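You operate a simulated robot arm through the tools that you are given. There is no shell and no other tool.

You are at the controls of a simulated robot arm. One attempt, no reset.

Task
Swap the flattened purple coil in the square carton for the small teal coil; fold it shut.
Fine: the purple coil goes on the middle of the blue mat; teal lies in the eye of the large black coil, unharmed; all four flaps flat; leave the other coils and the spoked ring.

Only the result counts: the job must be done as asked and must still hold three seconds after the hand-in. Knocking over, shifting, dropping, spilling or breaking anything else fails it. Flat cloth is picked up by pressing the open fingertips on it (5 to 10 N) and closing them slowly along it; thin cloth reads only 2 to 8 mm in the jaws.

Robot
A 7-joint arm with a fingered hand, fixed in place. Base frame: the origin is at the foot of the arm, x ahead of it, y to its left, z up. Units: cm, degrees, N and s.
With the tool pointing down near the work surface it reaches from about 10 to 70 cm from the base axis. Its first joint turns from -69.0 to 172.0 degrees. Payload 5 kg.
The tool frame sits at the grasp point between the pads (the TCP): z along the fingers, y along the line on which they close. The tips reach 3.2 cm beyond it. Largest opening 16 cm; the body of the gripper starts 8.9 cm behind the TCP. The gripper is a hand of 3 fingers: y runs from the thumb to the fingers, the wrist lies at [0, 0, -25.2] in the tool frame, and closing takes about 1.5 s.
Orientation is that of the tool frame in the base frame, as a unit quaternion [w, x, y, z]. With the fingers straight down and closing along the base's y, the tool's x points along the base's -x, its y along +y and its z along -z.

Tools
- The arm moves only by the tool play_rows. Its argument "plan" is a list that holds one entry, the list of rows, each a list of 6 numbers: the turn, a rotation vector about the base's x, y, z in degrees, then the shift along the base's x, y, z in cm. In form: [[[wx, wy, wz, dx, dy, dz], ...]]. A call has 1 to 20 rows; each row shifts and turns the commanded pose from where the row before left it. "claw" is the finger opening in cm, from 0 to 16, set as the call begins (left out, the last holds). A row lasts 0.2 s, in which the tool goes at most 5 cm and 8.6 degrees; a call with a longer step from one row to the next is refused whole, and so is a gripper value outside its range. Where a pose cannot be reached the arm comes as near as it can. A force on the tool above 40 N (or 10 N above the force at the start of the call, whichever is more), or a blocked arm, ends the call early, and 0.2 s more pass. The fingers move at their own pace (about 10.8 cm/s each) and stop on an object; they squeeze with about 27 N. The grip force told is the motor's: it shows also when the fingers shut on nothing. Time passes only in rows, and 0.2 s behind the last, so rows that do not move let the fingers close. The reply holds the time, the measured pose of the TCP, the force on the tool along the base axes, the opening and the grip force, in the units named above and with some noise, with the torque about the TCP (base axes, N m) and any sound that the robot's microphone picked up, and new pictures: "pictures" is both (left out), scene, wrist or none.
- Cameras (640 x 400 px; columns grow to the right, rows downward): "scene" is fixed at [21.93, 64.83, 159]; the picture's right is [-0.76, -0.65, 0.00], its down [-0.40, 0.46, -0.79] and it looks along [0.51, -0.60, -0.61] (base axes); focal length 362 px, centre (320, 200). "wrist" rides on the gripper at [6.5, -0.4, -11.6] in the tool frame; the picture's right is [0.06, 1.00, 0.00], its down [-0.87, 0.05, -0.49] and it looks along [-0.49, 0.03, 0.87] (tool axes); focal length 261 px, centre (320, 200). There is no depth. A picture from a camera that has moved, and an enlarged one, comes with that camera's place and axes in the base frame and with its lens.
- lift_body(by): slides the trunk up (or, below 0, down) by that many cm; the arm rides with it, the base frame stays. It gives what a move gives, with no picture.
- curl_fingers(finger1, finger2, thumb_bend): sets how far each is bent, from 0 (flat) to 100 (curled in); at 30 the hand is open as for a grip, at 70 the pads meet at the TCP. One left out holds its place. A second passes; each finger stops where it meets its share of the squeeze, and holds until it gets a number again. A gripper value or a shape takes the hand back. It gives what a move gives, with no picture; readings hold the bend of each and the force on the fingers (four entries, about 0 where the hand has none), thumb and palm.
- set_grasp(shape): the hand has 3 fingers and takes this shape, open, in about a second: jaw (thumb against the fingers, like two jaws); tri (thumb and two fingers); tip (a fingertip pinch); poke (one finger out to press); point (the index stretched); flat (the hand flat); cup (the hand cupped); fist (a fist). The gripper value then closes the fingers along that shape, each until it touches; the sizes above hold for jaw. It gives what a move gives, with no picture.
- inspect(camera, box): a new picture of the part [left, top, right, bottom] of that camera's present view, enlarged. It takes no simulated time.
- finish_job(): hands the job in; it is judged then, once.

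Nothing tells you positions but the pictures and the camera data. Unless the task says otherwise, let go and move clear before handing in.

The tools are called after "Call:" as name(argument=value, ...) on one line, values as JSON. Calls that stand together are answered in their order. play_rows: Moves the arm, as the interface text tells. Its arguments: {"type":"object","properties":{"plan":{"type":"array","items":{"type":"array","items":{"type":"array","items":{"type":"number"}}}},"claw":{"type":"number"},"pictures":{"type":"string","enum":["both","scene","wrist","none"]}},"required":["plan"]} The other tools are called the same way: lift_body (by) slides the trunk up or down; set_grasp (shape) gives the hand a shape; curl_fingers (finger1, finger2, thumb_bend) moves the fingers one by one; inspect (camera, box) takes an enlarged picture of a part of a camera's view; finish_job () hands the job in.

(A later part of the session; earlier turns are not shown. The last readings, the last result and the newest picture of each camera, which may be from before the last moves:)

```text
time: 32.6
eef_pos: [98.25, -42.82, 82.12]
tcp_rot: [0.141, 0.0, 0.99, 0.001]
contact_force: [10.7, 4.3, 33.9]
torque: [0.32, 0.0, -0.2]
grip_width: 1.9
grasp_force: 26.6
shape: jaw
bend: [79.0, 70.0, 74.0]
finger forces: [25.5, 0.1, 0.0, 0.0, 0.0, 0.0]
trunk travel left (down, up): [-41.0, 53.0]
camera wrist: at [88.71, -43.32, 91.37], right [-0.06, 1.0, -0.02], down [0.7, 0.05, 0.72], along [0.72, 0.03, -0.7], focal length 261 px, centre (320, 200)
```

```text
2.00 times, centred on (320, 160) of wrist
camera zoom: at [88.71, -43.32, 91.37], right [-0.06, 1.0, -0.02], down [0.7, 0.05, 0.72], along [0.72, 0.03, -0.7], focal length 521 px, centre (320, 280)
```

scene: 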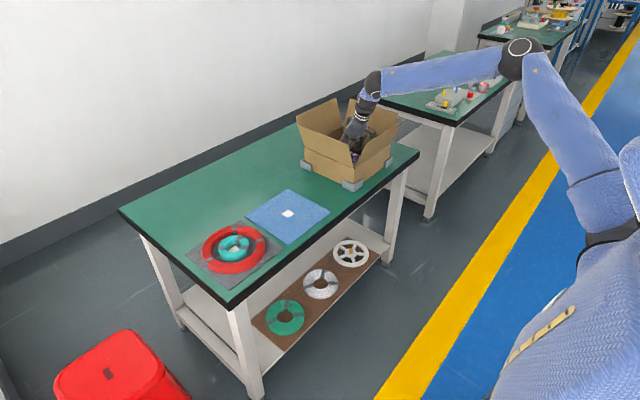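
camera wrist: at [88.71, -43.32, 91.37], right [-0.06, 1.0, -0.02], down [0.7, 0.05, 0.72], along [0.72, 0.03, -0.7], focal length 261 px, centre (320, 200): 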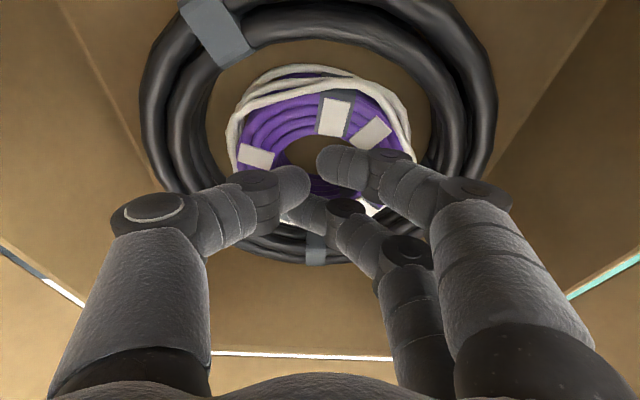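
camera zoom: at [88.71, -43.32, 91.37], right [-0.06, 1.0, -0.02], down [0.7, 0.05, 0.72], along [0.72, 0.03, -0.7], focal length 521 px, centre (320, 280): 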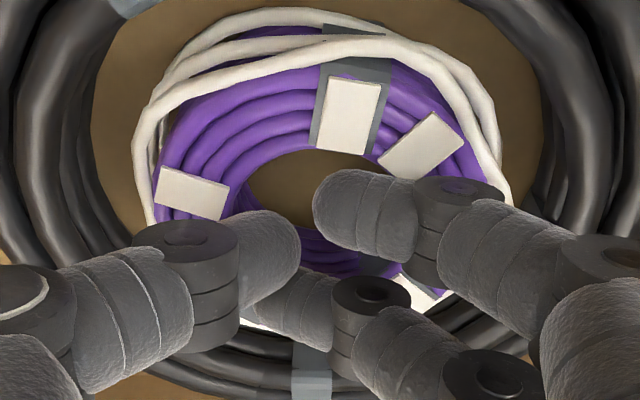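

The hand closed fully, likely because it still felt contact when I narrowed it, and one finger now rests on the purple coil. I'll lift off straight away, reopen in free air and check the width.

Call:
play_rows(plan=[[[0, 0, 0, 0, 0, 1], [0, 0, 0, 0, 0, 1.5], [0, 0, 0, 0, -0.2, 1.5], [0, 0, 0, 0, 0, 1], [0, 0, 0, 0, 0, 0]]], pictures="none")

Call:
play_rows(plan=[[[0, 0, 0, 0, 0, 0], [0, 0, 0, 0, 0, 0], [0, 0, 0, 0, 0, 0], [0, 0, 0, 0, 0, 0], [0, 0, 0, 0, 0, 0]]], claw=11.5, pictures="none")

Call:
play_rows(plan=[[[0, 0, 0, 0, 0, 0], [0, 0, 0, 0, 0, 0], [0, 0, 0, 0, 0, 0]]], claw=10.3, pictures="wrist")

Call:
inspect(camera="wrist", box=[180, 0, 460, 200])

```text
time: 33.8
eef_pos: [98.28, -43.34, 86.62]
tcp_rot: [0.139, 0.001, 0.99, 0.0]
contact_force: [-0.7, 0.3, 0.1]
torque: [-0.01, 0.0, 0.03]
grip_width: 1.86
grasp_force: 26.8
shape: jaw
bend: [76.0, 69.0, 74.0]
finger forces: [0.0, 0.0, 0.1, 0.0, 0.1, 0.0]
trunk travel left (down, up): [-41.0, 53.0]
```

```text
time: 35.0
eef_pos: [98.29, -43.31, 86.73]
tcp_rot: [0.139, 0.001, 0.99, -0.001]
contact_force: [-0.1, -0.1, -0.1]
torque: [-0.03, 0.02, 0.03]
grip_width: 11.48
grasp_force: 0.1
shape: jaw
bend: [65.0, 65.0, 62.0]
finger forces: [0.0, 0.1, 0.0, 0.0, 0.1, 0.0]
trunk travel left (down, up): [-41.0, 53.0]
```

```text
time: 35.8
eef_pos: [98.26, -43.16, 86.68]
tcp_rot: [0.139, 0.001, 0.99, 0.0]
contact_force: [0.5, 0.1, -0.1]
torque: [0.02, -0.03, 0.0]
grip_width: 10.36
grasp_force: 0.1
shape: jaw
bend: [70.0, 70.0, 67.0]
finger forces: [0.0, 0.0, 0.1, 0.0, 0.0, 0.1]
trunk travel left (down, up): [-41.0, 53.0]
camera wrist: at [88.77, -43.75, 95.98], right [-0.06, 1.0, -0.02], down [0.7, 0.05, 0.71], along [0.71, 0.03, -0.7], focal length 261 px, centre (320, 200)
```

wrist: 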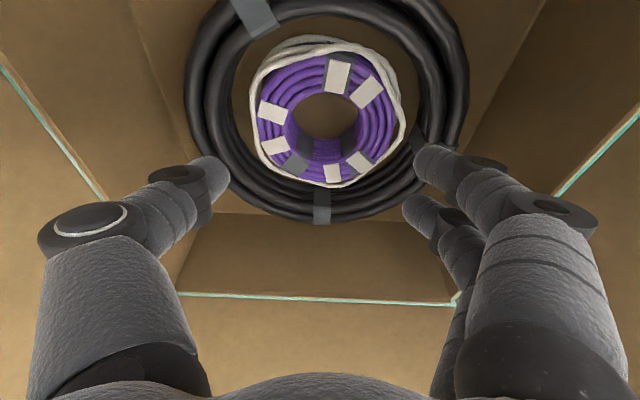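

```text
2.00 times, centred on (320, 100) of wrist
camera zoom: at [88.77, -43.75, 95.98], right [-0.06, 1.0, -0.02], down [0.7, 0.05, 0.71], along [0.71, 0.03, -0.7], focal length 521 px, centre (320, 400)
```

zoom: 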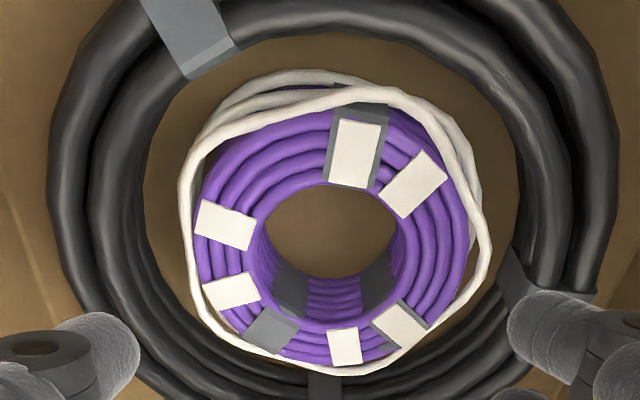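

Nothing shifted, and the hand is at 10.3 in free air. I'll retry the descent gently with no gripper change during contact.

Call:
play_rows(plan=[[[0, 0, 0, 0, 0.1, -1.5], [0, 0, 0, 0, 0, -1], [0, 0, 0, 0, 0, -0.6], [0, 0, 0, 0, 0, -0.4], [0, 0, 0, 0, 0, -0.4], [0, 0, 0, 0, 0, -0.4], [0, 0, 0, 0, 0, -0.3], [0, 0, 0, 0, 0, -0.3], [0, 0, 0, 0, 0, 0]]], pictures="wrist")

Call:
inspect(camera="wrist", box=[180, 60, 460, 260])

```text
time: 37.8
eef_pos: [98.29, -43.11, 81.85]
tcp_rot: [0.139, 0.001, 0.99, 0.0]
contact_force: [1.5, -2.7, 11.2]
torque: [0.51, 0.1, -0.08]
grip_width: 9.94
grasp_force: 0.0
shape: jaw
bend: [71.0, 70.0, 69.0]
finger forces: [12.0, 0.0, 0.0, 0.0, 4.4, 0.1]
trunk travel left (down, up): [-41.0, 53.0]
camera wrist: at [88.8, -43.64, 91.15], right [-0.06, 1.0, -0.02], down [0.7, 0.05, 0.71], along [0.71, 0.03, -0.7], focal length 261 px, centre (320, 200)
```

wrist: 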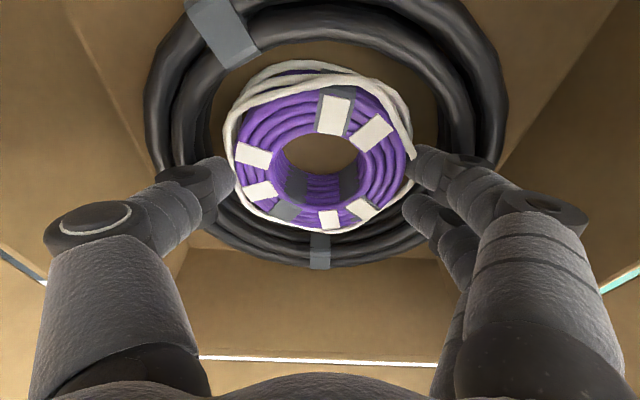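

```text
2.00 times, centred on (320, 160) of wrist
camera zoom: at [88.8, -43.64, 91.15], right [-0.06, 1.0, -0.02], down [0.7, 0.05, 0.71], along [0.71, 0.03, -0.7], focal length 521 px, centre (320, 280)
```

zoom: 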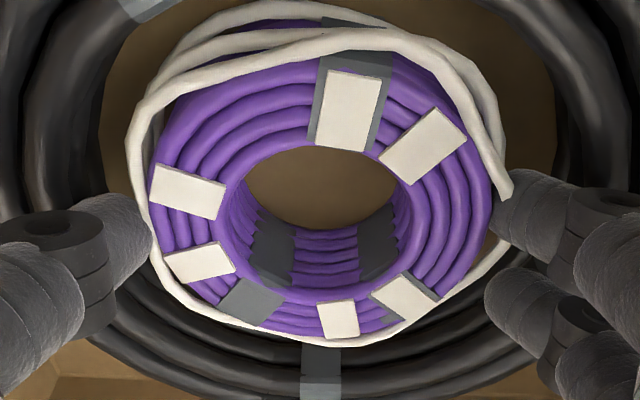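

The tips are now in the gap beside the purple coil at z≈78.5. I'll close on it and see how it grips.

Call:
play_rows(plan=[[[0, 0, 0, 0, 0, 0], [0, 0, 0, 0, 0, 0], [0, 0, 0, 0, 0, 0], [0, 0, 0, 0, 0, 0], [0, 0, 0, 0, 0, 0]]], claw=8.8, pictures="wrist")

Call:
inspect(camera="wrist", box=[180, 60, 460, 260])

```text
time: 39.0
eef_pos: [98.35, -43.13, 81.66]
tcp_rot: [0.14, 0.002, 0.99, 0.0]
contact_force: [-0.1, -0.4, -0.1]
torque: [0.02, -0.03, -0.02]
grip_width: 8.8
grasp_force: 27.2
shape: jaw
bend: [72.0, 73.0, 71.0]
finger forces: [12.0, 11.7, 0.0, 0.0, 23.6, 0.0]
trunk travel left (down, up): [-41.0, 53.0]
camera wrist: at [88.84, -43.65, 91.0], right [-0.06, 1.0, -0.02], down [0.7, 0.05, 0.71], along [0.71, 0.03, -0.7], focal length 261 px, centre (320, 200)
```

wrist: 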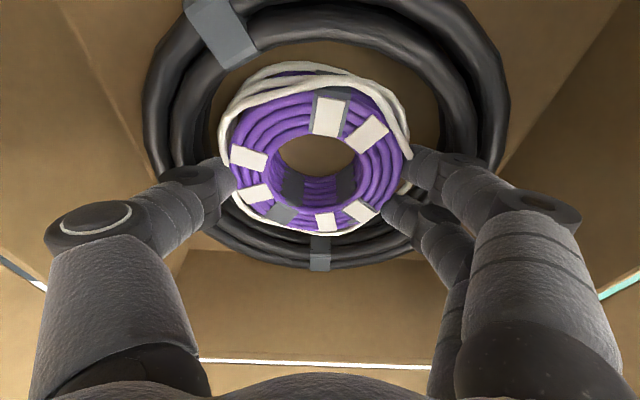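

```text
2.00 times, centred on (320, 160) of wrist
camera zoom: at [88.84, -43.65, 91.0], right [-0.06, 1.0, -0.02], down [0.7, 0.05, 0.71], along [0.71, 0.03, -0.7], focal length 521 px, centre (320, 280)
```

zoom: 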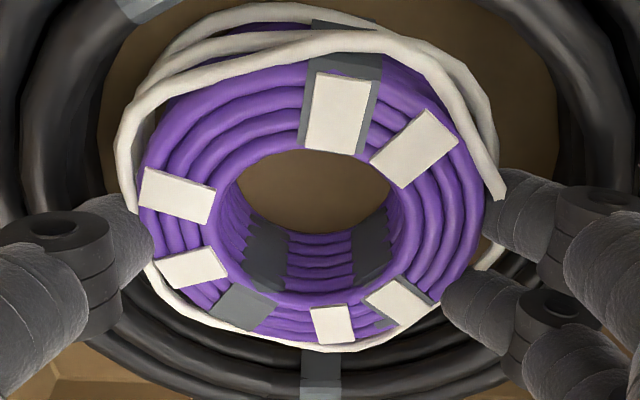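

The grip is balanced (12/12/24 N), so I'll lift slowly and check that it holds.

Call:
play_rows(plan=[[[0, 0, 0, 0, 0, 0.3], [0, 0, 0, 0, 0, 0.4], [0, 0, 0, 0, 0, 0.5], [0, 0, 0, 0, 0, 0.6], [0, 0, 0, 0, 0, 0.6], [0, 0, 0, 0, 0, 0.6], [0, 0, 0, 0, 0, 0]]], claw=8.6, pictures="wrist")

Call:
inspect(camera="wrist", box=[180, 60, 460, 260])

```text
time: 40.6
eef_pos: [98.36, -43.07, 84.8]
tcp_rot: [0.139, 0.001, 0.99, 0.0]
contact_force: [-0.1, 0.3, -0.9]
torque: [0.02, 0.0, -0.01]
grip_width: 8.79
grasp_force: 27.0
shape: jaw
bend: [72.0, 73.0, 71.0]
finger forces: [11.8, 11.9, 0.0, 0.1, 23.3, 0.0]
trunk travel left (down, up): [-41.0, 53.0]
camera wrist: at [88.76, -43.61, 94.03], right [-0.06, 1.0, -0.02], down [0.7, 0.05, 0.71], along [0.71, 0.03, -0.7], focal length 261 px, centre (320, 200)
```

wrist: 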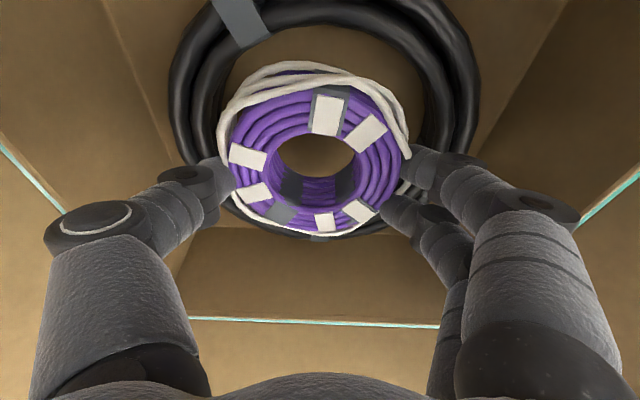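

```text
2.00 times, centred on (320, 160) of wrist
camera zoom: at [88.76, -43.61, 94.03], right [-0.06, 1.0, -0.02], down [0.7, 0.05, 0.71], along [0.71, 0.03, -0.7], focal length 521 px, centre (320, 280)
```

zoom: 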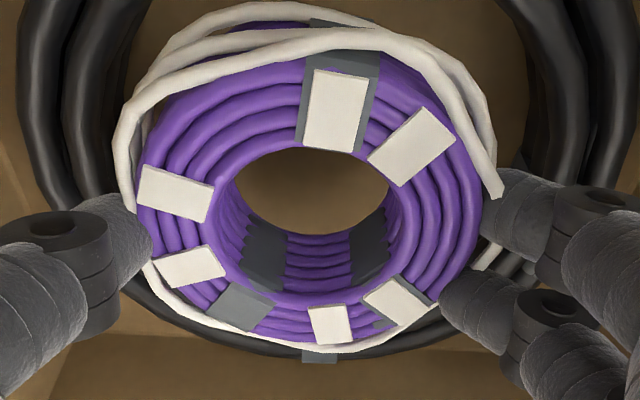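

The purple coil is lifted securely. I'll raise it clear of the flaps, tilting back to 22° for reach, then carry it over to the mat centre at about (94.9,−2.9).

Call:
play_rows(plan=[[[0, 0, 0, 0, 0, 1], [0, 0, 0, 0, 0, 1.5], [0, 0, 0, 0, 0, 1.5], [0, 0, 0, 0, 0, 1.5], [0, -1.5, 0, -0.2, 0, 1.5], [0, -1.5, 0, -0.2, 0, 1.5], [0, -1.5, 0, -0.2, 0, 1.5], [0, -1.5, 0, -0.2, 0, 1.5], [0, 0, 0, -0.2, 0, 1.5], [0, 0, 0, -0.2, 0, 1.5], [0, 0, 0, -0.2, 0, 1.5], [0, 0, 0, -0.2, 0, 1.5], [0, 0, 0, -0.2, 0, 1.5], [0, 0, 0, -0.2, 0, 1.5], [0, 0, 0, 0, 0, 1.2], [0, 0, 0, 0, 0, 0]]])

```text
time: 44.0
eef_pos: [96.39, -43.17, 106.49]
tcp_rot: [0.191, 0.002, 0.982, -0.001]
contact_force: [0.5, 0.9, -2.0]
torque: [-0.01, 0.0, 0.0]
grip_width: 8.78
grasp_force: 26.9
shape: jaw
bend: [72.0, 73.0, 71.0]
finger forces: [11.9, 11.8, 0.0, 0.0, 23.4, 0.0]
trunk travel left (down, up): [-41.0, 53.0]
camera wrist: at [85.92, -43.65, 114.79], right [-0.06, 1.0, -0.02], down [0.62, 0.05, 0.78], along [0.78, 0.03, -0.62], focal length 261 px, centre (320, 200)
```

scene: 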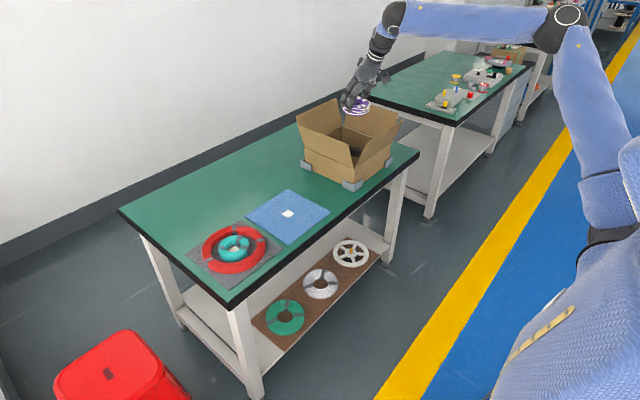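
wrist: 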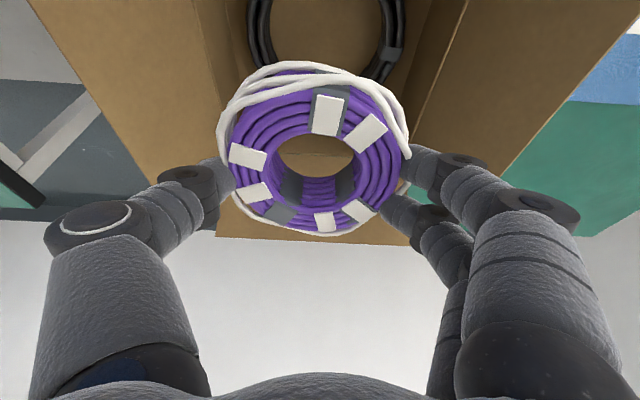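

The coil is well above the flaps. Moving sideways to the mat now.

Call:
play_rows(plan=[[[0, 0, 0, 0, 1, 0], [0, 0, 0, 0, 2, 0], [0, 0, 0, -0.2, 2.2, 0], [0, 0, 0, -0.2, 2.2, 0], [0, 0, 0, -0.2, 2.2, 0], [0, 0, 0, -0.2, 2.2, 0], [0, 0, 0, -0.2, 2.2, 0], [0, 0, 0, -0.2, 2.2, 0], [0, 0, 0, -0.2, 2.2, 0], [0, 0, 0, -0.2, 2.2, 0], [0, 0, 0, -0.2, 2.2, 0], [0, 0, 0, -0.1, 2.2, 0], [0, 0, 0, -0.1, 2.2, 0], [0, 1.5, 0, -0.1, 2.2, 0], [0, 1.5, 0, 0, 2.2, 0], [0, 1.5, 0, 0, 2.2, 0], [0, 1.5, 0, 0, 2.2, 0], [0, 0, 0, 0, 2.0, 0], [0, 0, 0, 0, 1.8, 0], [0, 0, 0, 0, 0.4, 0]]])

```text
time: 48.2
eef_pos: [82.8, -16.72, 99.96]
tcp_rot: [0.141, 0.001, 0.99, 0.002]
contact_force: [0.7, -0.6, -2.1]
torque: [0.02, 0.03, -0.03]
grip_width: 8.8
grasp_force: 26.9
shape: jaw
bend: [72.0, 73.0, 71.0]
finger forces: [11.9, 11.9, 0.0, 0.0, 23.5, 0.0]
out of reach, approached as far as the arm can: row 9, 10, 11, 12, 13, 14, 15, 16, 17, 18, 19, 20
trunk travel left (down, up): [-41.0, 53.0]
camera wrist: at [73.32, -17.25, 109.34], right [-0.06, 1.0, -0.01], down [0.7, 0.05, 0.71], along [0.71, 0.03, -0.7], focal length 261 px, centre (320, 200)
```

scene: 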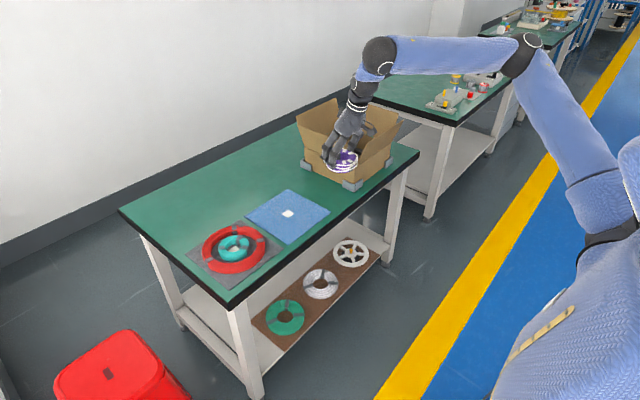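
wrist: 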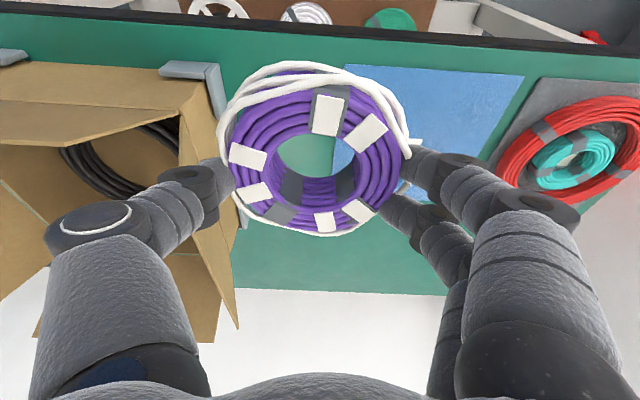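

The arm ran into a limit partway, but the coil is still held. I'll probe sideways at this nearer x before extending again.

Call:
play_rows(plan=[[[0, 0, 0, -0.5, 0, 1], [0, 0, 0, -0.5, 0, 1], [0, 0, 0, 0, 0, 1], [0, 0, 0, 0, 1, 1], [0, 0, 0, 0, 1, 0], [0, 0, 0, 0, 1, 0], [0, 0, 0, 0, 1, 0], [0, 0, 0, 0, 1, 0]]], pictures="scene")

```text
time: 50.0
eef_pos: [79.62, -15.55, 102.54]
tcp_rot: [0.141, 0.0, 0.99, 0.003]
contact_force: [0.0, 0.4, -1.5]
torque: [0.0, -0.02, -0.03]
grip_width: 8.78
grasp_force: 26.8
shape: jaw
bend: [72.0, 73.0, 71.0]
finger forces: [11.9, 12.0, 0.0, 0.0, 23.5, 0.0]
out of reach, approached as far as the arm can: row 3, 4, 5, 6, 7, 8
trunk travel left (down, up): [-41.0, 53.0]
```

scene: 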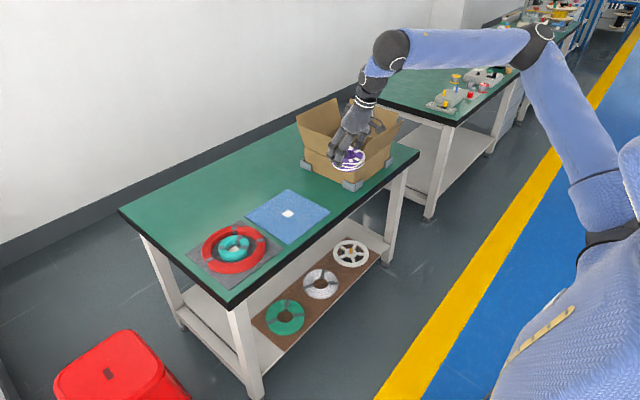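

The limit is the wrist bend with the trunk low and the hand high. I'll raise the trunk, which lifts hand and coil together, then continue.

Call:
lift_body(by=16)

Call:
play_rows(plan=[[[0, 0, 0, 0, 1, -1], [0, 0, 0, 0, 1.5, -1], [0, 0, 0, 0, 1.5, -1], [0, 0, 0, 0.5, 1.5, -1], [0, 0, 0, 1, 1.5, -1], [0, 0, 0, 1.5, 1.5, -1], [0, 0, 0, 1.5, 1.5, -1], [0, 0, 0, 1.5, 1.5, -1], [0, 0, 0, 1.5, 1.2, -1], [0, 0, 0, 1.5, 0, -1], [0, 0, 0, 1.5, 0, -1], [0, 0, 0, 1.5, 0, -1], [0, 0, 0, 1.5, 0, -1], [0, 0, 0, 1, 0, -1], [0, 0, 0, 0, 0, 0]]])

```text
time: 51.9
eef_pos: [79.58, -15.6, 118.47]
tcp_rot: [0.141, 0.0, 0.99, 0.003]
contact_force: [0.1, -0.3, -1.7]
torque: [-0.01, -0.01, 0.03]
grip_width: 8.76
grasp_force: 26.9
shape: jaw
bend: [72.0, 73.0, 71.0]
finger forces: [11.8, 11.8, 0.0, 0.0, 23.3, 0.0]
trunk travel left (down, up): [-57.0, 37.0]
```

```text
time: 55.1
eef_pos: [86.41, -15.9, 105.9]
tcp_rot: [0.142, 0.0, 0.99, 0.005]
contact_force: [-0.3, 0.3, -0.9]
torque: [-0.03, 0.06, 0.01]
grip_width: 8.78
grasp_force: 26.8
shape: jaw
bend: [72.0, 73.0, 71.0]
finger forces: [11.9, 11.9, 0.0, 0.0, 23.4, 0.0]
out of reach, approached as far as the arm can: row 2, 3, 4, 5, 6, 7, 8, 9, 10, 11, 12, 13, 14
trunk travel left (down, up): [-57.0, 37.0]
camera wrist: at [76.81, -16.53, 115.15], right [-0.06, 1.0, -0.01], down [0.7, 0.05, 0.72], along [0.71, 0.04, -0.7], focal length 261 px, centre (320, 200)
```

scene: 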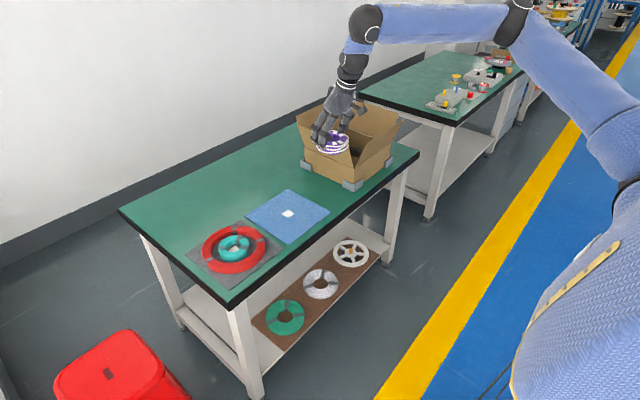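
wrist: 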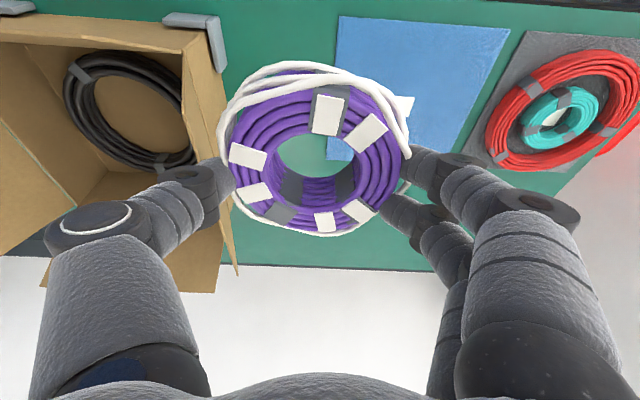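

The sideways limit seems tied to the hand's yaw relative to the arm. I'll try yawing the hand a little with the move.

Call:
play_rows(plan=[[[0, 0, 4, 0, 0, 0], [0, 0, 4, 0, 0, 0], [0, 0, 4, 0, 1, 0], [0, 0, 0, 0, 1, 0], [0, 0, 0, 0, 1, 0], [0, 0, 0, 0, 0, 0]]], pictures="none")

```text
time: 56.5
eef_pos: [86.4, -14.12, 105.94]
tcp_rot: [0.14, -0.103, 0.985, 0.019]
contact_force: [0.4, 0.1, -0.7]
torque: [-0.01, -0.01, -0.01]
grip_width: 8.78
grasp_force: 27.5
shape: jaw
bend: [72.0, 73.0, 71.0]
finger forces: [11.9, 11.9, 0.0, 0.0, 23.4, 0.0]
out of reach, approached as far as the arm can: row 5
trunk travel left (down, up): [-57.0, 37.0]
```

Yaw only helps a little. I'll retract toward the base, swing to y≈−3 at small radius, then extend again.

Call:
play_rows(plan=[[[0, 0, -4, -2, 0, 0.5], [0, 0, -4, -2, 0, 0.5], [0, 0, -4, -2, 0, 0.5], [0, 0, 0, -2, 0, 0.5], [0, 0, 0, -2, 0, 0], [0, 0, 0, -2, 0, 0], [0, 0, 0, -2, 0, 0], [0, 0, 0, -2, 0, 0], [0, 0, 0, -2, 1, 0], [0, 0, 0, -2, 1, 0], [0, 0, 0, 0, 2, 0], [0, 0, 0, 0, 2, 0], [0, 0, 0, 0, 2, 0], [0, 0, 0, 0, 2, 0], [0, 0, 0, 0, 1, 0], [0, 0, 0, 0, 0, 0]]], pictures="scene")

```text
time: 59.9
eef_pos: [65.77, -8.6, 107.79]
tcp_rot: [0.141, 0.0, 0.99, 0.005]
contact_force: [-0.1, 0.4, -2.0]
torque: [0.0, -0.02, -0.01]
grip_width: 8.76
grasp_force: 26.9
shape: jaw
bend: [72.0, 73.0, 71.0]
finger forces: [12.0, 12.0, 0.0, 0.0, 23.5, 0.0]
out of reach, approached as far as the arm can: row 12, 13, 14, 15
trunk travel left (down, up): [-57.0, 37.0]
```

scene: 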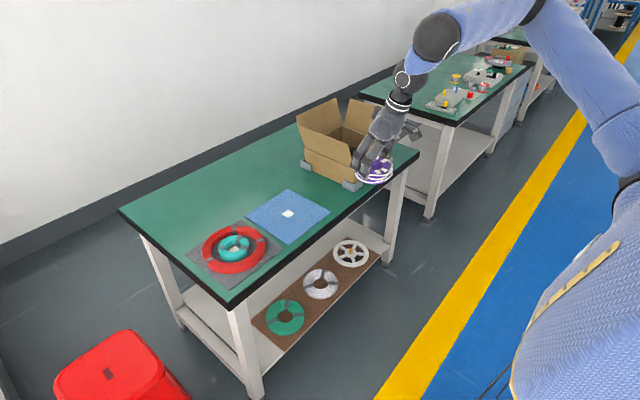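

The limit looks like one joint at its stop. I'll test by turning rigidly about the base's vertical axis (shift plus equal yaw), which should move only the first joint.

Call:
play_rows(plan=[[[0, 0, 3, 0.36, 3.45, 0], [0, 0, 3, 0.18, 3.45, 0], [0, 0, 0, 0, 0, 0]]], pictures="none")

```text
time: 60.7
eef_pos: [65.44, -7.63, 108.8]
tcp_rot: [0.14, -0.052, 0.989, 0.01]
contact_force: [-0.2, 0.2, -0.8]
torque: [0.02, 0.0, -0.01]
grip_width: 8.75
grasp_force: 26.9
shape: jaw
bend: [72.0, 73.0, 71.0]
finger forces: [12.0, 11.9, 0.0, 0.0, 23.5, 0.1]
out of reach, approached as far as the arm can: row 1, 2
trunk travel left (down, up): [-57.0, 37.0]
```

The first joint itself is at its stop here, so the arm is probably in a folded-over configuration. I'll test closer in, where the upper arm should be nearly vertical, to see whether the swing is free there.

Call:
play_rows(plan=[[[0, 0, -3, -1.5, 0, 0], [0, 0, -3, -2, 0, 0], [0, 0, 0, -2, 0, 0], [0, 0, 0, -2, 0, 0], [0, 0, 0, -2, 0, 0], [0, 0, 0, -2, 0, 0], [0, 0, 0, -2, 0, 0], [0, 0, 0, -2, 0, 0], [0, 0, 0, -2, 0, 0], [0, 0, 0, 0, 0, 0]]], pictures="scene")

Call:
play_rows(plan=[[[0, 0, 3, 0.3, 2.5, 0], [0, 0, 3, 0.2, 2.5, 0], [0, 0, 3, 0.1, 2.5, 0], [0, 0, 3, 0, 2.5, 0], [0, 0, 0, 0, 0, 0]]], pictures="scene")

```text
time: 62.9
eef_pos: [49.23, -8.7, 109.18]
tcp_rot: [0.141, 0.001, 0.99, 0.004]
contact_force: [0.4, -0.6, -2.3]
torque: [-0.06, 0.0, 0.0]
grip_width: 8.73
grasp_force: 26.8
shape: jaw
bend: [72.0, 73.0, 71.0]
finger forces: [11.8, 11.8, 0.0, 0.0, 23.2, 0.0]
out of reach, approached as far as the arm can: row 2, 8, 9
trunk travel left (down, up): [-57.0, 37.0]
```

scene: 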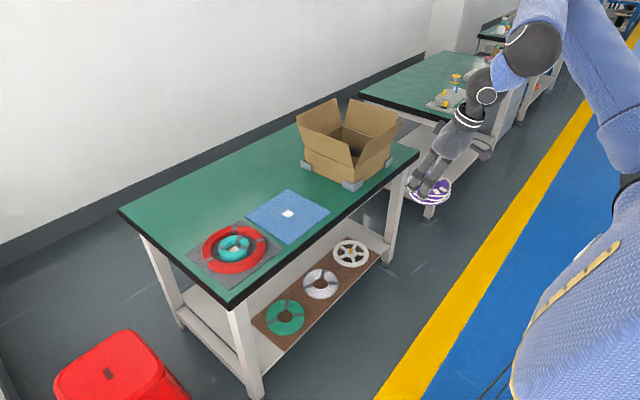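

```text
time: 64.1
eef_pos: [51.14, -6.36, 110.23]
tcp_rot: [0.139, -0.094, 0.986, 0.016]
contact_force: [1.4, -0.1, -2.7]
torque: [-0.02, 0.06, 0.02]
grip_width: 8.72
grasp_force: 26.1
shape: jaw
bend: [72.0, 73.0, 71.0]
finger forces: [11.9, 11.8, 0.0, 0.0, 23.3, 0.1]
out of reach, approached as far as the arm can: row 1, 2, 3, 4
trunk travel left (down, up): [-57.0, 37.0]
```

scene: 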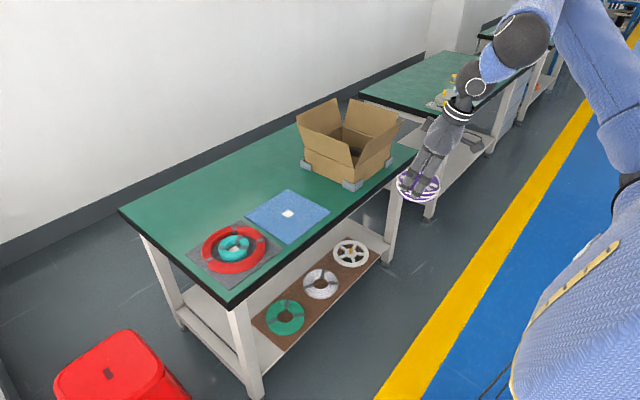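

The swing is still blocked close in. I'll look at the arm's own posture in the scene view to work out its configuration.

Call:
inspect(camera="scene", box=[400, 0, 640, 200])

Call:
inspect(camera="scene", box=[440, 150, 640, 400])

```text
2.00 times, centred on (520, 100) of scene
camera zoom: at [21.93, 64.83, 159.0], right [-0.76, -0.65, 0.0], down [-0.4, 0.46, -0.79], along [0.51, -0.6, -0.61], focal length 725 px, centre (-80, 400)
```

zoom: 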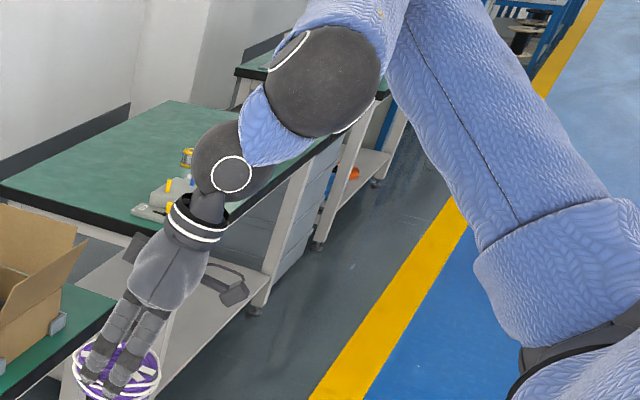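

```text
1.60 times, centred on (540, 275) of scene
camera zoom: at [21.93, 64.83, 159.0], right [-0.76, -0.65, 0.0], down [-0.4, 0.46, -0.79], along [0.51, -0.6, -0.61], focal length 580 px, centre (-32, 80)
```

zoom: 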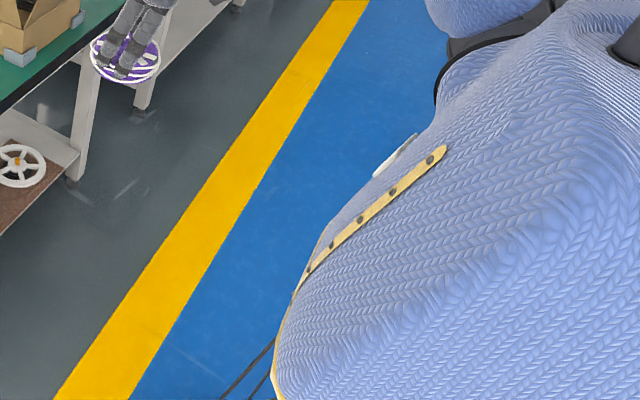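

The robot is humanoid and this is its right arm, currently with a raised elbow, so the cross-body swing is blocked. I'll raise the trunk fully so the elbow can drop, then test the leftward reach again.

Call:
lift_body(by=36)

Call:
play_rows(plan=[[[0, 0, -4, 1, 0, -2], [0, 0, -4, 1, 0, -3], [0, 0, -3, 1, 0, -3], [0, 0, 0, 1, 0, -3], [0, 0, 0, 1, 0, -3], [0, 0, 0, 1, 0, -3], [0, 0, 0, 1, 0, -3], [0, 0, 0, 1, 0, -3], [0, 0, 0, 1, 0, -3], [0, 0, 0, 1, 0, -3], [0, 0, 0, 0, 2, 0], [0, 0, 0, 0, 2, 0], [0, 0, 0, 0, 2, 0], [0, 0, 0, 0, 2, 0], [0, 0, 0, 0, 2, 0], [0, 0, 0, 0, 0, 0]]], pictures="scene")

```text
time: 67.6
eef_pos: [50.91, -6.39, 146.37]
tcp_rot: [0.138, -0.095, 0.986, 0.018]
contact_force: [0.3, 0.7, -1.2]
torque: [0.02, -0.01, 0.01]
grip_width: 8.74
grasp_force: 27.1
shape: jaw
bend: [72.0, 73.0, 71.0]
finger forces: [12.0, 12.0, 0.1, 0.0, 23.3, 0.0]
trunk travel left (down, up): [-93.0, 1.0]
```

```text
time: 71.0
eef_pos: [60.51, -10.42, 126.14]
tcp_rot: [0.14, 0.0, 0.99, 0.005]
contact_force: [0.2, -0.6, -2.4]
torque: [0.02, -0.02, -0.05]
grip_width: 8.77
grasp_force: 27.1
shape: jaw
bend: [72.0, 73.0, 71.0]
finger forces: [11.8, 11.9, 0.1, 0.0, 23.3, 0.0]
out of reach, approached as far as the arm can: row 1, 2, 3, 5, 7, 8, 9, 10, 11, 12, 13, 14, 15
trunk travel left (down, up): [-93.0, 1.0]
```

scene: 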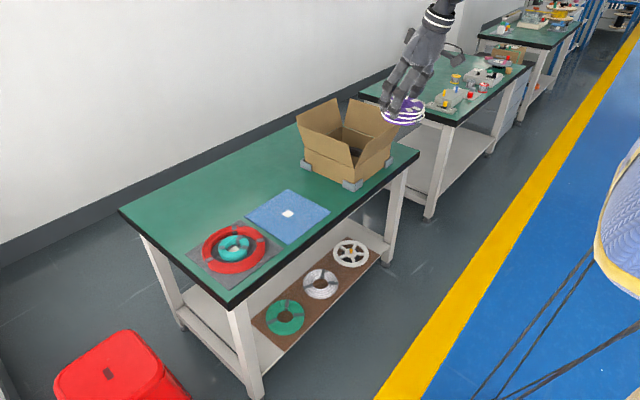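

It is still pinned at the same limit. I'll go back to the free region near the starting pose and sweep left from there at a lower hand height.

Call:
play_rows(plan=[[[0, 0, 0, 0, -2, 0], [0, 0, 0, 0, -3, 0], [0, 0, 0, 0, -3, 0], [0, 0, 0, 0, -3, 0], [0, 0, 0, 0, -3, 0], [0, 0, 0, 0, -3, 0], [0, 0, 0, 0, -3, 0], [0, 0, 0, 0, -3, -1], [0, 0, 0, 0, -1, -2], [0, 0, 0, 0, 0, -2], [0, 0, 0, 0, 0, -2], [0, 0, 0, 0, 0, -2], [0, 0, 0, 0, 0, -2], [0, 0, 0, 0, 0, -2], [0, 0, 0, 0, 0, -2], [0, 0, 0, 0, 0, -1], [0, 0, 0, 0, 0, 0]]], pictures="none")

Call:
play_rows(plan=[[[0, 0, 0, 0, 2, 0], [0, 0, 0, 0, 2, 0], [0, 0, 0, 0, 2, 0], [0, 0, 0, 0, 2, 0], [0, 0, 0, 0, 2, 0], [0, 0, 0, 0, 2, 0], [0, 0, 0, 0, 2, 0], [0, 0, 0, 0, 2, 0], [0, 0, 0, 0, 2, 0], [0, 0, 0, 0, 2, 0], [0, 0, 0, 0, 2, 0], [0, 0, 0, 0, 2, 0], [0, 0, 0, 0, 2, 0], [0, 0, 0, 0, 2, 0], [0, 0, 0, 0, 2, 0], [0, 0, 0, 0, 0, 0]]], pictures="scene")

```text
time: 74.6
eef_pos: [60.5, -34.42, 109.99]
tcp_rot: [0.141, 0.001, 0.99, 0.003]
contact_force: [0.2, 0.5, -1.1]
torque: [0.02, 0.01, 0.02]
grip_width: 8.71
grasp_force: 27.1
shape: jaw
bend: [72.0, 73.0, 71.0]
finger forces: [11.9, 11.8, 0.1, 0.0, 23.3, 0.0]
trunk travel left (down, up): [-93.0, 1.0]
```

```text
time: 78.0
eef_pos: [60.65, -14.73, 116.61]
tcp_rot: [0.14, 0.001, 0.99, 0.005]
contact_force: [0.3, 0.2, -2.1]
torque: [0.0, -0.02, 0.03]
grip_width: 8.71
grasp_force: 27.4
shape: jaw
bend: [72.0, 73.0, 71.0]
finger forces: [12.0, 11.9, 0.1, 0.0, 23.2, 0.0]
out of reach, approached as far as the arm can: row 8, 9, 10, 11, 12, 13, 14, 15
trunk travel left (down, up): [-93.0, 1.0]
```

scene: 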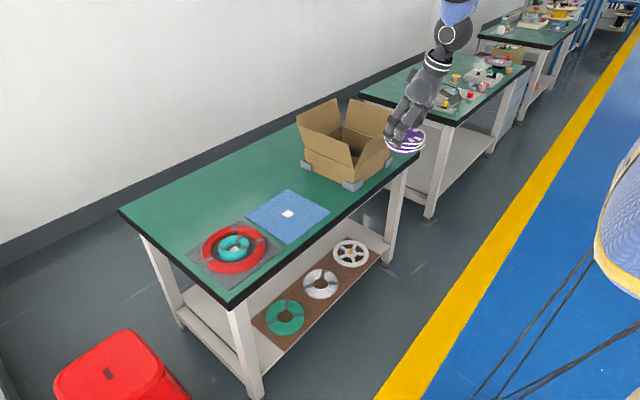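

The limit shifts with posture, so wrist orientation matters. I'll test with the hand yawed well to the left (+45°), the natural pose for a cross-body reach.

Call:
play_rows(plan=[[[0, 0, 0, 0, -2, 0], [0, 0, 0, 0, -2, -1], [0, 0, 0, 0, -2, -1], [0, 0, 0, 0, -2, -1], [0, 0, 0, 0, -2, -1], [0, 0, 7.5, 0, 0, 0], [0, 0, 7.5, 0, 0, 0], [0, 0, 7.5, 0, 0, 0], [0, 0, 7.5, 0, 0, 0], [0, 0, 7.5, 0, 0, 0], [0, 0, 7.5, 0, 0, 0], [0, 0, 0, 0, 0, 0]]], pictures="none")

Call:
play_rows(plan=[[[0, 0, 0, 0, 2, 0], [0, 0, 0, 0, 2, 0], [0, 0, 0, 0, 2, 0], [0, 0, 0, 0, 2, 0], [0, 0, 0, 0, 2, 0], [0, 0, 0, 0, 2, 0], [0, 0, 0, 0, 2, 0], [0, 0, 0, 0, 2, 0], [0, 0, 0, 0, 2, 0], [0, 0, 0, 0, 2, 0], [0, 0, 0, 0, 0, 0]]], pictures="scene")

```text
time: 80.6
eef_pos: [60.8, -24.72, 112.45]
tcp_rot: [0.129, -0.378, 0.915, 0.057]
contact_force: [-0.3, 0.1, -1.1]
torque: [0.03, 0.01, 0.02]
grip_width: 8.74
grasp_force: 27.3
shape: jaw
bend: [72.0, 73.0, 71.0]
finger forces: [11.9, 12.0, 0.0, 0.1, 23.3, 0.0]
trunk travel left (down, up): [-93.0, 1.0]
```

```text
time: 83.0
eef_pos: [60.46, -8.82, 115.2]
tcp_rot: [0.128, -0.378, 0.915, 0.058]
contact_force: [0.1, -0.1, -0.7]
torque: [0.01, 0.0, 0.0]
grip_width: 8.71
grasp_force: 27.2
shape: jaw
bend: [72.0, 73.0, 71.0]
finger forces: [12.0, 11.9, 0.0, 0.0, 23.3, 0.0]
out of reach, approached as far as the arm can: row 8, 9, 10
trunk travel left (down, up): [-93.0, 1.0]
```

scene: 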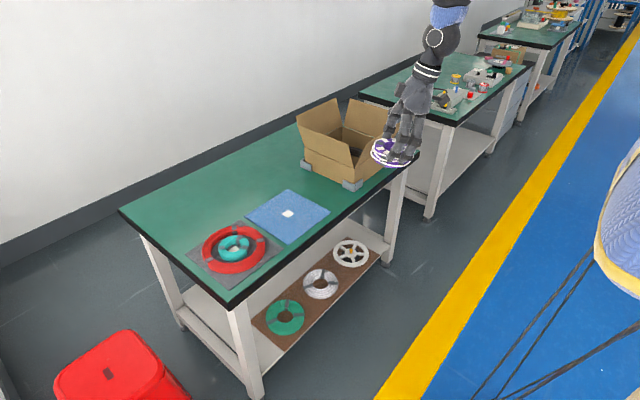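

The limit follows the wrist position, not its rotation, so the elbow needs to swing outward. Pointing the fingers strongly to the left should force that, so I'll test it here in open air.

Call:
play_rows(plan=[[[0, 0, 0, 0, -2, 0], [0, 0, 0, 0, -2, 0], [0, 0, 0, 0, -2, 0], [0, 0, 0, 0, -2, 0], [8, 0, 0, 0, 0, 0], [8, 0, 0, 0, 0, 0], [8, 0, 0, 0, 0, 0], [8, 0, 0, 0, 0, 0], [8, 0, 0, 0, 0, 0], [8, 0, 0, 0, 0, 0], [8, 0, 0, 0, 0, 0], [0, 0, 0, 0, 0, 0]]], pictures="scene")

Call:
play_rows(plan=[[[0, 0, 0, 0, 2, 0], [0, 0, 0, 0, 2, 0], [0, 0, 0, 0, 2, 0], [0, 0, 0, 0, 2, 0], [0, 0, 0, 0, 2, 0], [0, 0, 0, 0, 2, 0], [0, 0, 0, 0, 2, 0], [0, 0, 0, 0, 2, 0], [0, 0, 0, 0, 2, 0], [0, 0, 0, 0, 2, 0], [0, 0, 0, 0, 2, 0], [0, 0, 0, 0, 2, 0], [0, 0, 0, 0, 2, 0], [0, 0, 0, 0, 2, 0], [0, 0, 0, 0, 2, 0], [0, 0, 0, 0, 2, 0], [0, 0, 0, 0, 2, 0], [0, 0, 0, 0, 2, 0], [0, 0, 0, 0, 0, 0]]], pictures="scene")

```text
time: 85.6
eef_pos: [60.39, -16.99, 115.19]
tcp_rot: [0.292, -0.274, 0.78, 0.48]
contact_force: [0.4, 0.3, -1.9]
torque: [-0.07, 0.01, -0.01]
grip_width: 8.71
grasp_force: 27.0
shape: jaw
bend: [72.0, 73.0, 71.0]
finger forces: [11.9, 11.7, 0.0, 0.0, 23.7, 0.0]
trunk travel left (down, up): [-93.0, 1.0]
```

scene: 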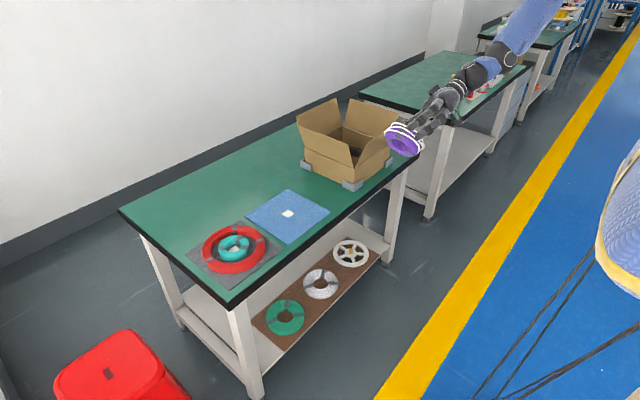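

```text
time: 89.6
eef_pos: [61.89, 5.36, 124.18]
tcp_rot: [0.291, -0.273, 0.782, 0.479]
contact_force: [-0.6, 0.1, -1.2]
torque: [-0.04, 0.02, 0.01]
grip_width: 8.72
grasp_force: 27.3
shape: jaw
bend: [72.0, 73.0, 71.0]
finger forces: [12.0, 11.8, 0.0, 0.0, 23.8, 0.1]
out of reach, approached as far as the arm can: row 4, 5, 7, 8, 9, 10, 11, 12, 13, 14, 15, 16, 17, 18
trunk travel left (down, up): [-93.0, 1.0]
```

scene: 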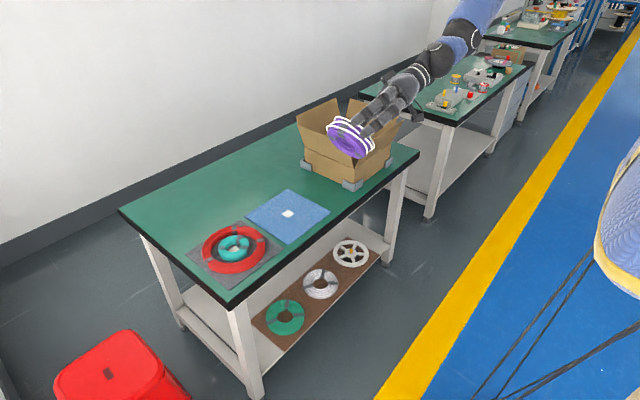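

The boundary is in the shoulder and elbow, because the elbow is stuck in the "up" posture. Pointing the fingers left and upward should force the elbow out and down, so I'll do that in open space and watch the arm.

Call:
play_rows(plan=[[[0, 0, 0, 0, -2, 0], [0, 0, 0, 0, -2, 0], [0, 0, 0, 0, -2, 0], [0, 0, 0, 0, -2, 0], [0, 0, 0, 0, -2, 0], [8, 0, 0, 0, 0, 0], [8, 0, 0, 0, 0, 0], [8, 0, 0, 0, 0, 0], [8, 0, 0, 0, 0, 0], [8, 0, 0, 0, 0, 0], [8, 0, 0, 0, 0, 0], [8, 0, 0, 0, 0, 0], [8, 0, 0, 0, 0, 0], [0, 0, 0, 0, 0, 0]]], pictures="scene")

```text
time: 92.6
eef_pos: [61.69, -4.55, 124.11]
tcp_rot: [0.318, -0.241, 0.727, 0.559]
contact_force: [0.6, -0.5, -1.4]
torque: [-0.04, -0.05, 0.0]
grip_width: 8.69
grasp_force: 27.2
shape: jaw
bend: [72.0, 73.0, 71.0]
finger forces: [12.2, 12.0, 0.1, 0.0, 24.4, 0.0]
out of reach, approached as far as the arm can: row 7, 8, 9, 10, 11, 12, 13
trunk travel left (down, up): [-93.0, 1.0]
```

scene: 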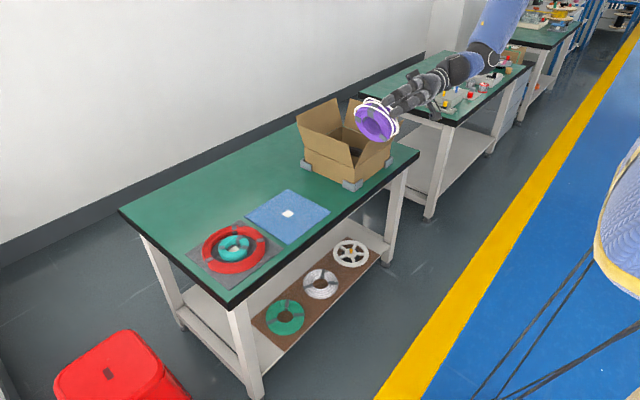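

Left-and-up is blocked, so the upper arm's roll is likely at its stop that way. I'll swing the fingers the other way (down, then right) about the wrist and see whether the elbow frees up.

Call:
play_rows(plan=[[[-8, 0, 0, 0, -0.61, -3.46], [-8, 0, 0, 0, -1.09, -3.35], [-8, 0, 0, 0, -1.54, -3.16], [-8, 0, 0, 0, -1.97, -2.92], [-8, 0, 0, 0, -2.35, -2.61], [-8, 0, 0, 0, -2.69, -2.26], [-8, 0, 0, 0, -2.98, -1.86], [-8, 0, 0, 0, -3.21, -1.43], [-8, 0, 0, 0, -3.38, -0.97], [-8, 0, 0, 0, -3.48, -0.49], [-8, 0, 0, 0, -3.52, 0], [-8, 0, 0, 0, -3.48, 0.49], [-8, 0, 0, 0, -3.38, 0.97], [-8, 0, 0, 0, -3.21, 1.43], [-8, 0, 0, 0, -2.98, 1.86], [-8, 0, 0, 0, -2.69, 2.26], [0, 0, 0, 0, 0, 0]]], pictures="scene")

```text
time: 96.2
eef_pos: [61.64, -52.47, 112.85]
tcp_rot: [-0.076, -0.393, 0.823, -0.403]
contact_force: [-0.1, 0.2, -0.8]
torque: [0.02, -0.01, -0.01]
grip_width: 8.71
grasp_force: 27.1
shape: jaw
bend: [72.0, 73.0, 71.0]
finger forces: [12.4, 12.1, 0.0, 0.0, 23.4, 0.0]
out of reach, approached as far as the arm can: row 11, 12, 13, 14, 15, 16
trunk travel left (down, up): [-93.0, 1.0]
```

scene: 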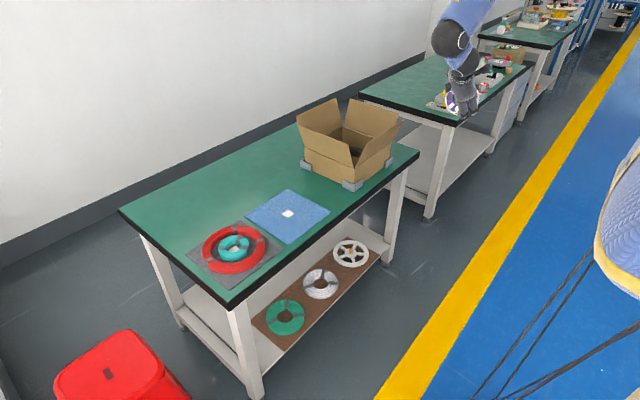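

The hand followed to about 47° right. I'll keep turning it to the right and upward.

Call:
play_rows(plan=[[[-6, 0, 0, 0, -2, 2], [-6, 0, 0, 0, -2, 2], [-6, 0, 0, 0, -2, 2], [-6, 0, 0, 0, -2, 2], [-6, 0, 0, 0, -1.5, 2.2], [-6, 0, 0, 0, -1.5, 2.2], [-6, 0, 0, 0, -1, 2.3], [-6, 0, 0, 0, -1, 2.3], [0, 0, 0, 0, 0, 0]]], pictures="scene")

Call:
inspect(camera="scene", box=[400, 0, 640, 160])

```text
time: 98.2
eef_pos: [66.39, -93.45, 130.2]
tcp_rot: [0.226, 0.334, -0.59, 0.7]
contact_force: [0.2, 0.1, -1.5]
torque: [0.02, 0.02, 0.0]
grip_width: 8.71
grasp_force: 27.6
shape: jaw
bend: [72.0, 73.0, 71.0]
finger forces: [12.7, 12.2, 0.0, 0.0, 23.4, 0.0]
out of reach, approached as far as the arm can: row 1, 2, 3, 4, 5, 6, 7, 8
trunk travel left (down, up): [-93.0, 1.0]
```

scene: 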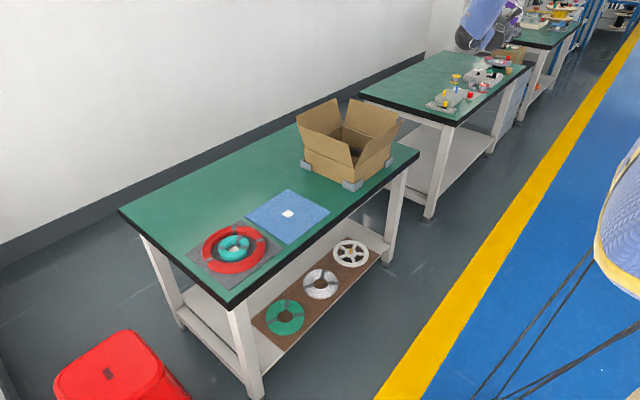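

```text
2.50 times, centred on (520, 80) of scene
camera zoom: at [21.93, 64.83, 159.0], right [-0.76, -0.65, 0.0], down [-0.4, 0.46, -0.79], along [0.51, -0.6, -0.61], focal length 906 px, centre (-180, 500)
```

zoom: 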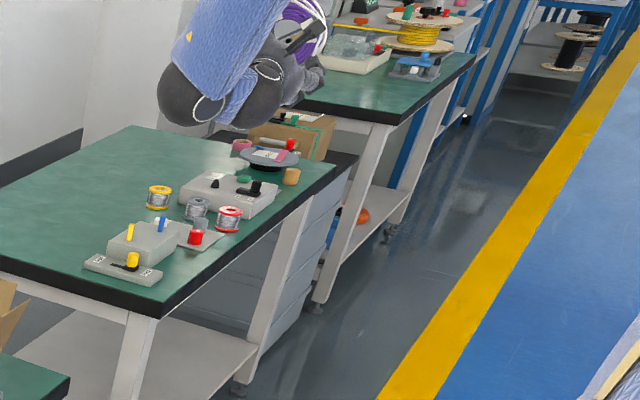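

The arm took a big step, and the tool now points right with the wrist far out to the right, still clear of everything. I'll continue turning the tool upward in small steps.

Call:
play_rows(plan=[[[-6, 0, 0, 0, 1, 1], [-6, 0, 0, 0, 1, 1], [-6, 0, 0, 0, 1, 1], [-6, 0, 0, 0, 1, 1], [0, 0, 0, 0, 0, 0]]], pictures="scene")

```text
time: 99.4
eef_pos: [68.95, -103.05, 144.6]
tcp_rot: [0.278, 0.298, -0.462, 0.787]
contact_force: [-0.3, -0.5, -1.8]
torque: [0.02, 0.0, 0.0]
grip_width: 8.71
grasp_force: 27.4
shape: jaw
bend: [72.0, 73.0, 71.0]
finger forces: [12.6, 12.1, 0.0, 0.0, 23.5, 0.0]
out of reach, approached as far as the arm can: row 1, 2, 3, 4
trunk travel left (down, up): [-93.0, 1.0]
```

scene: 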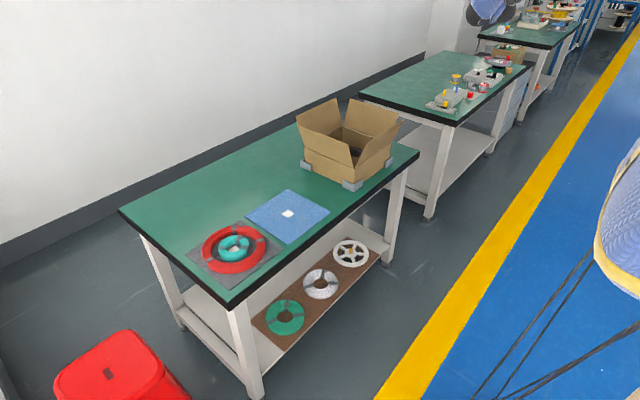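

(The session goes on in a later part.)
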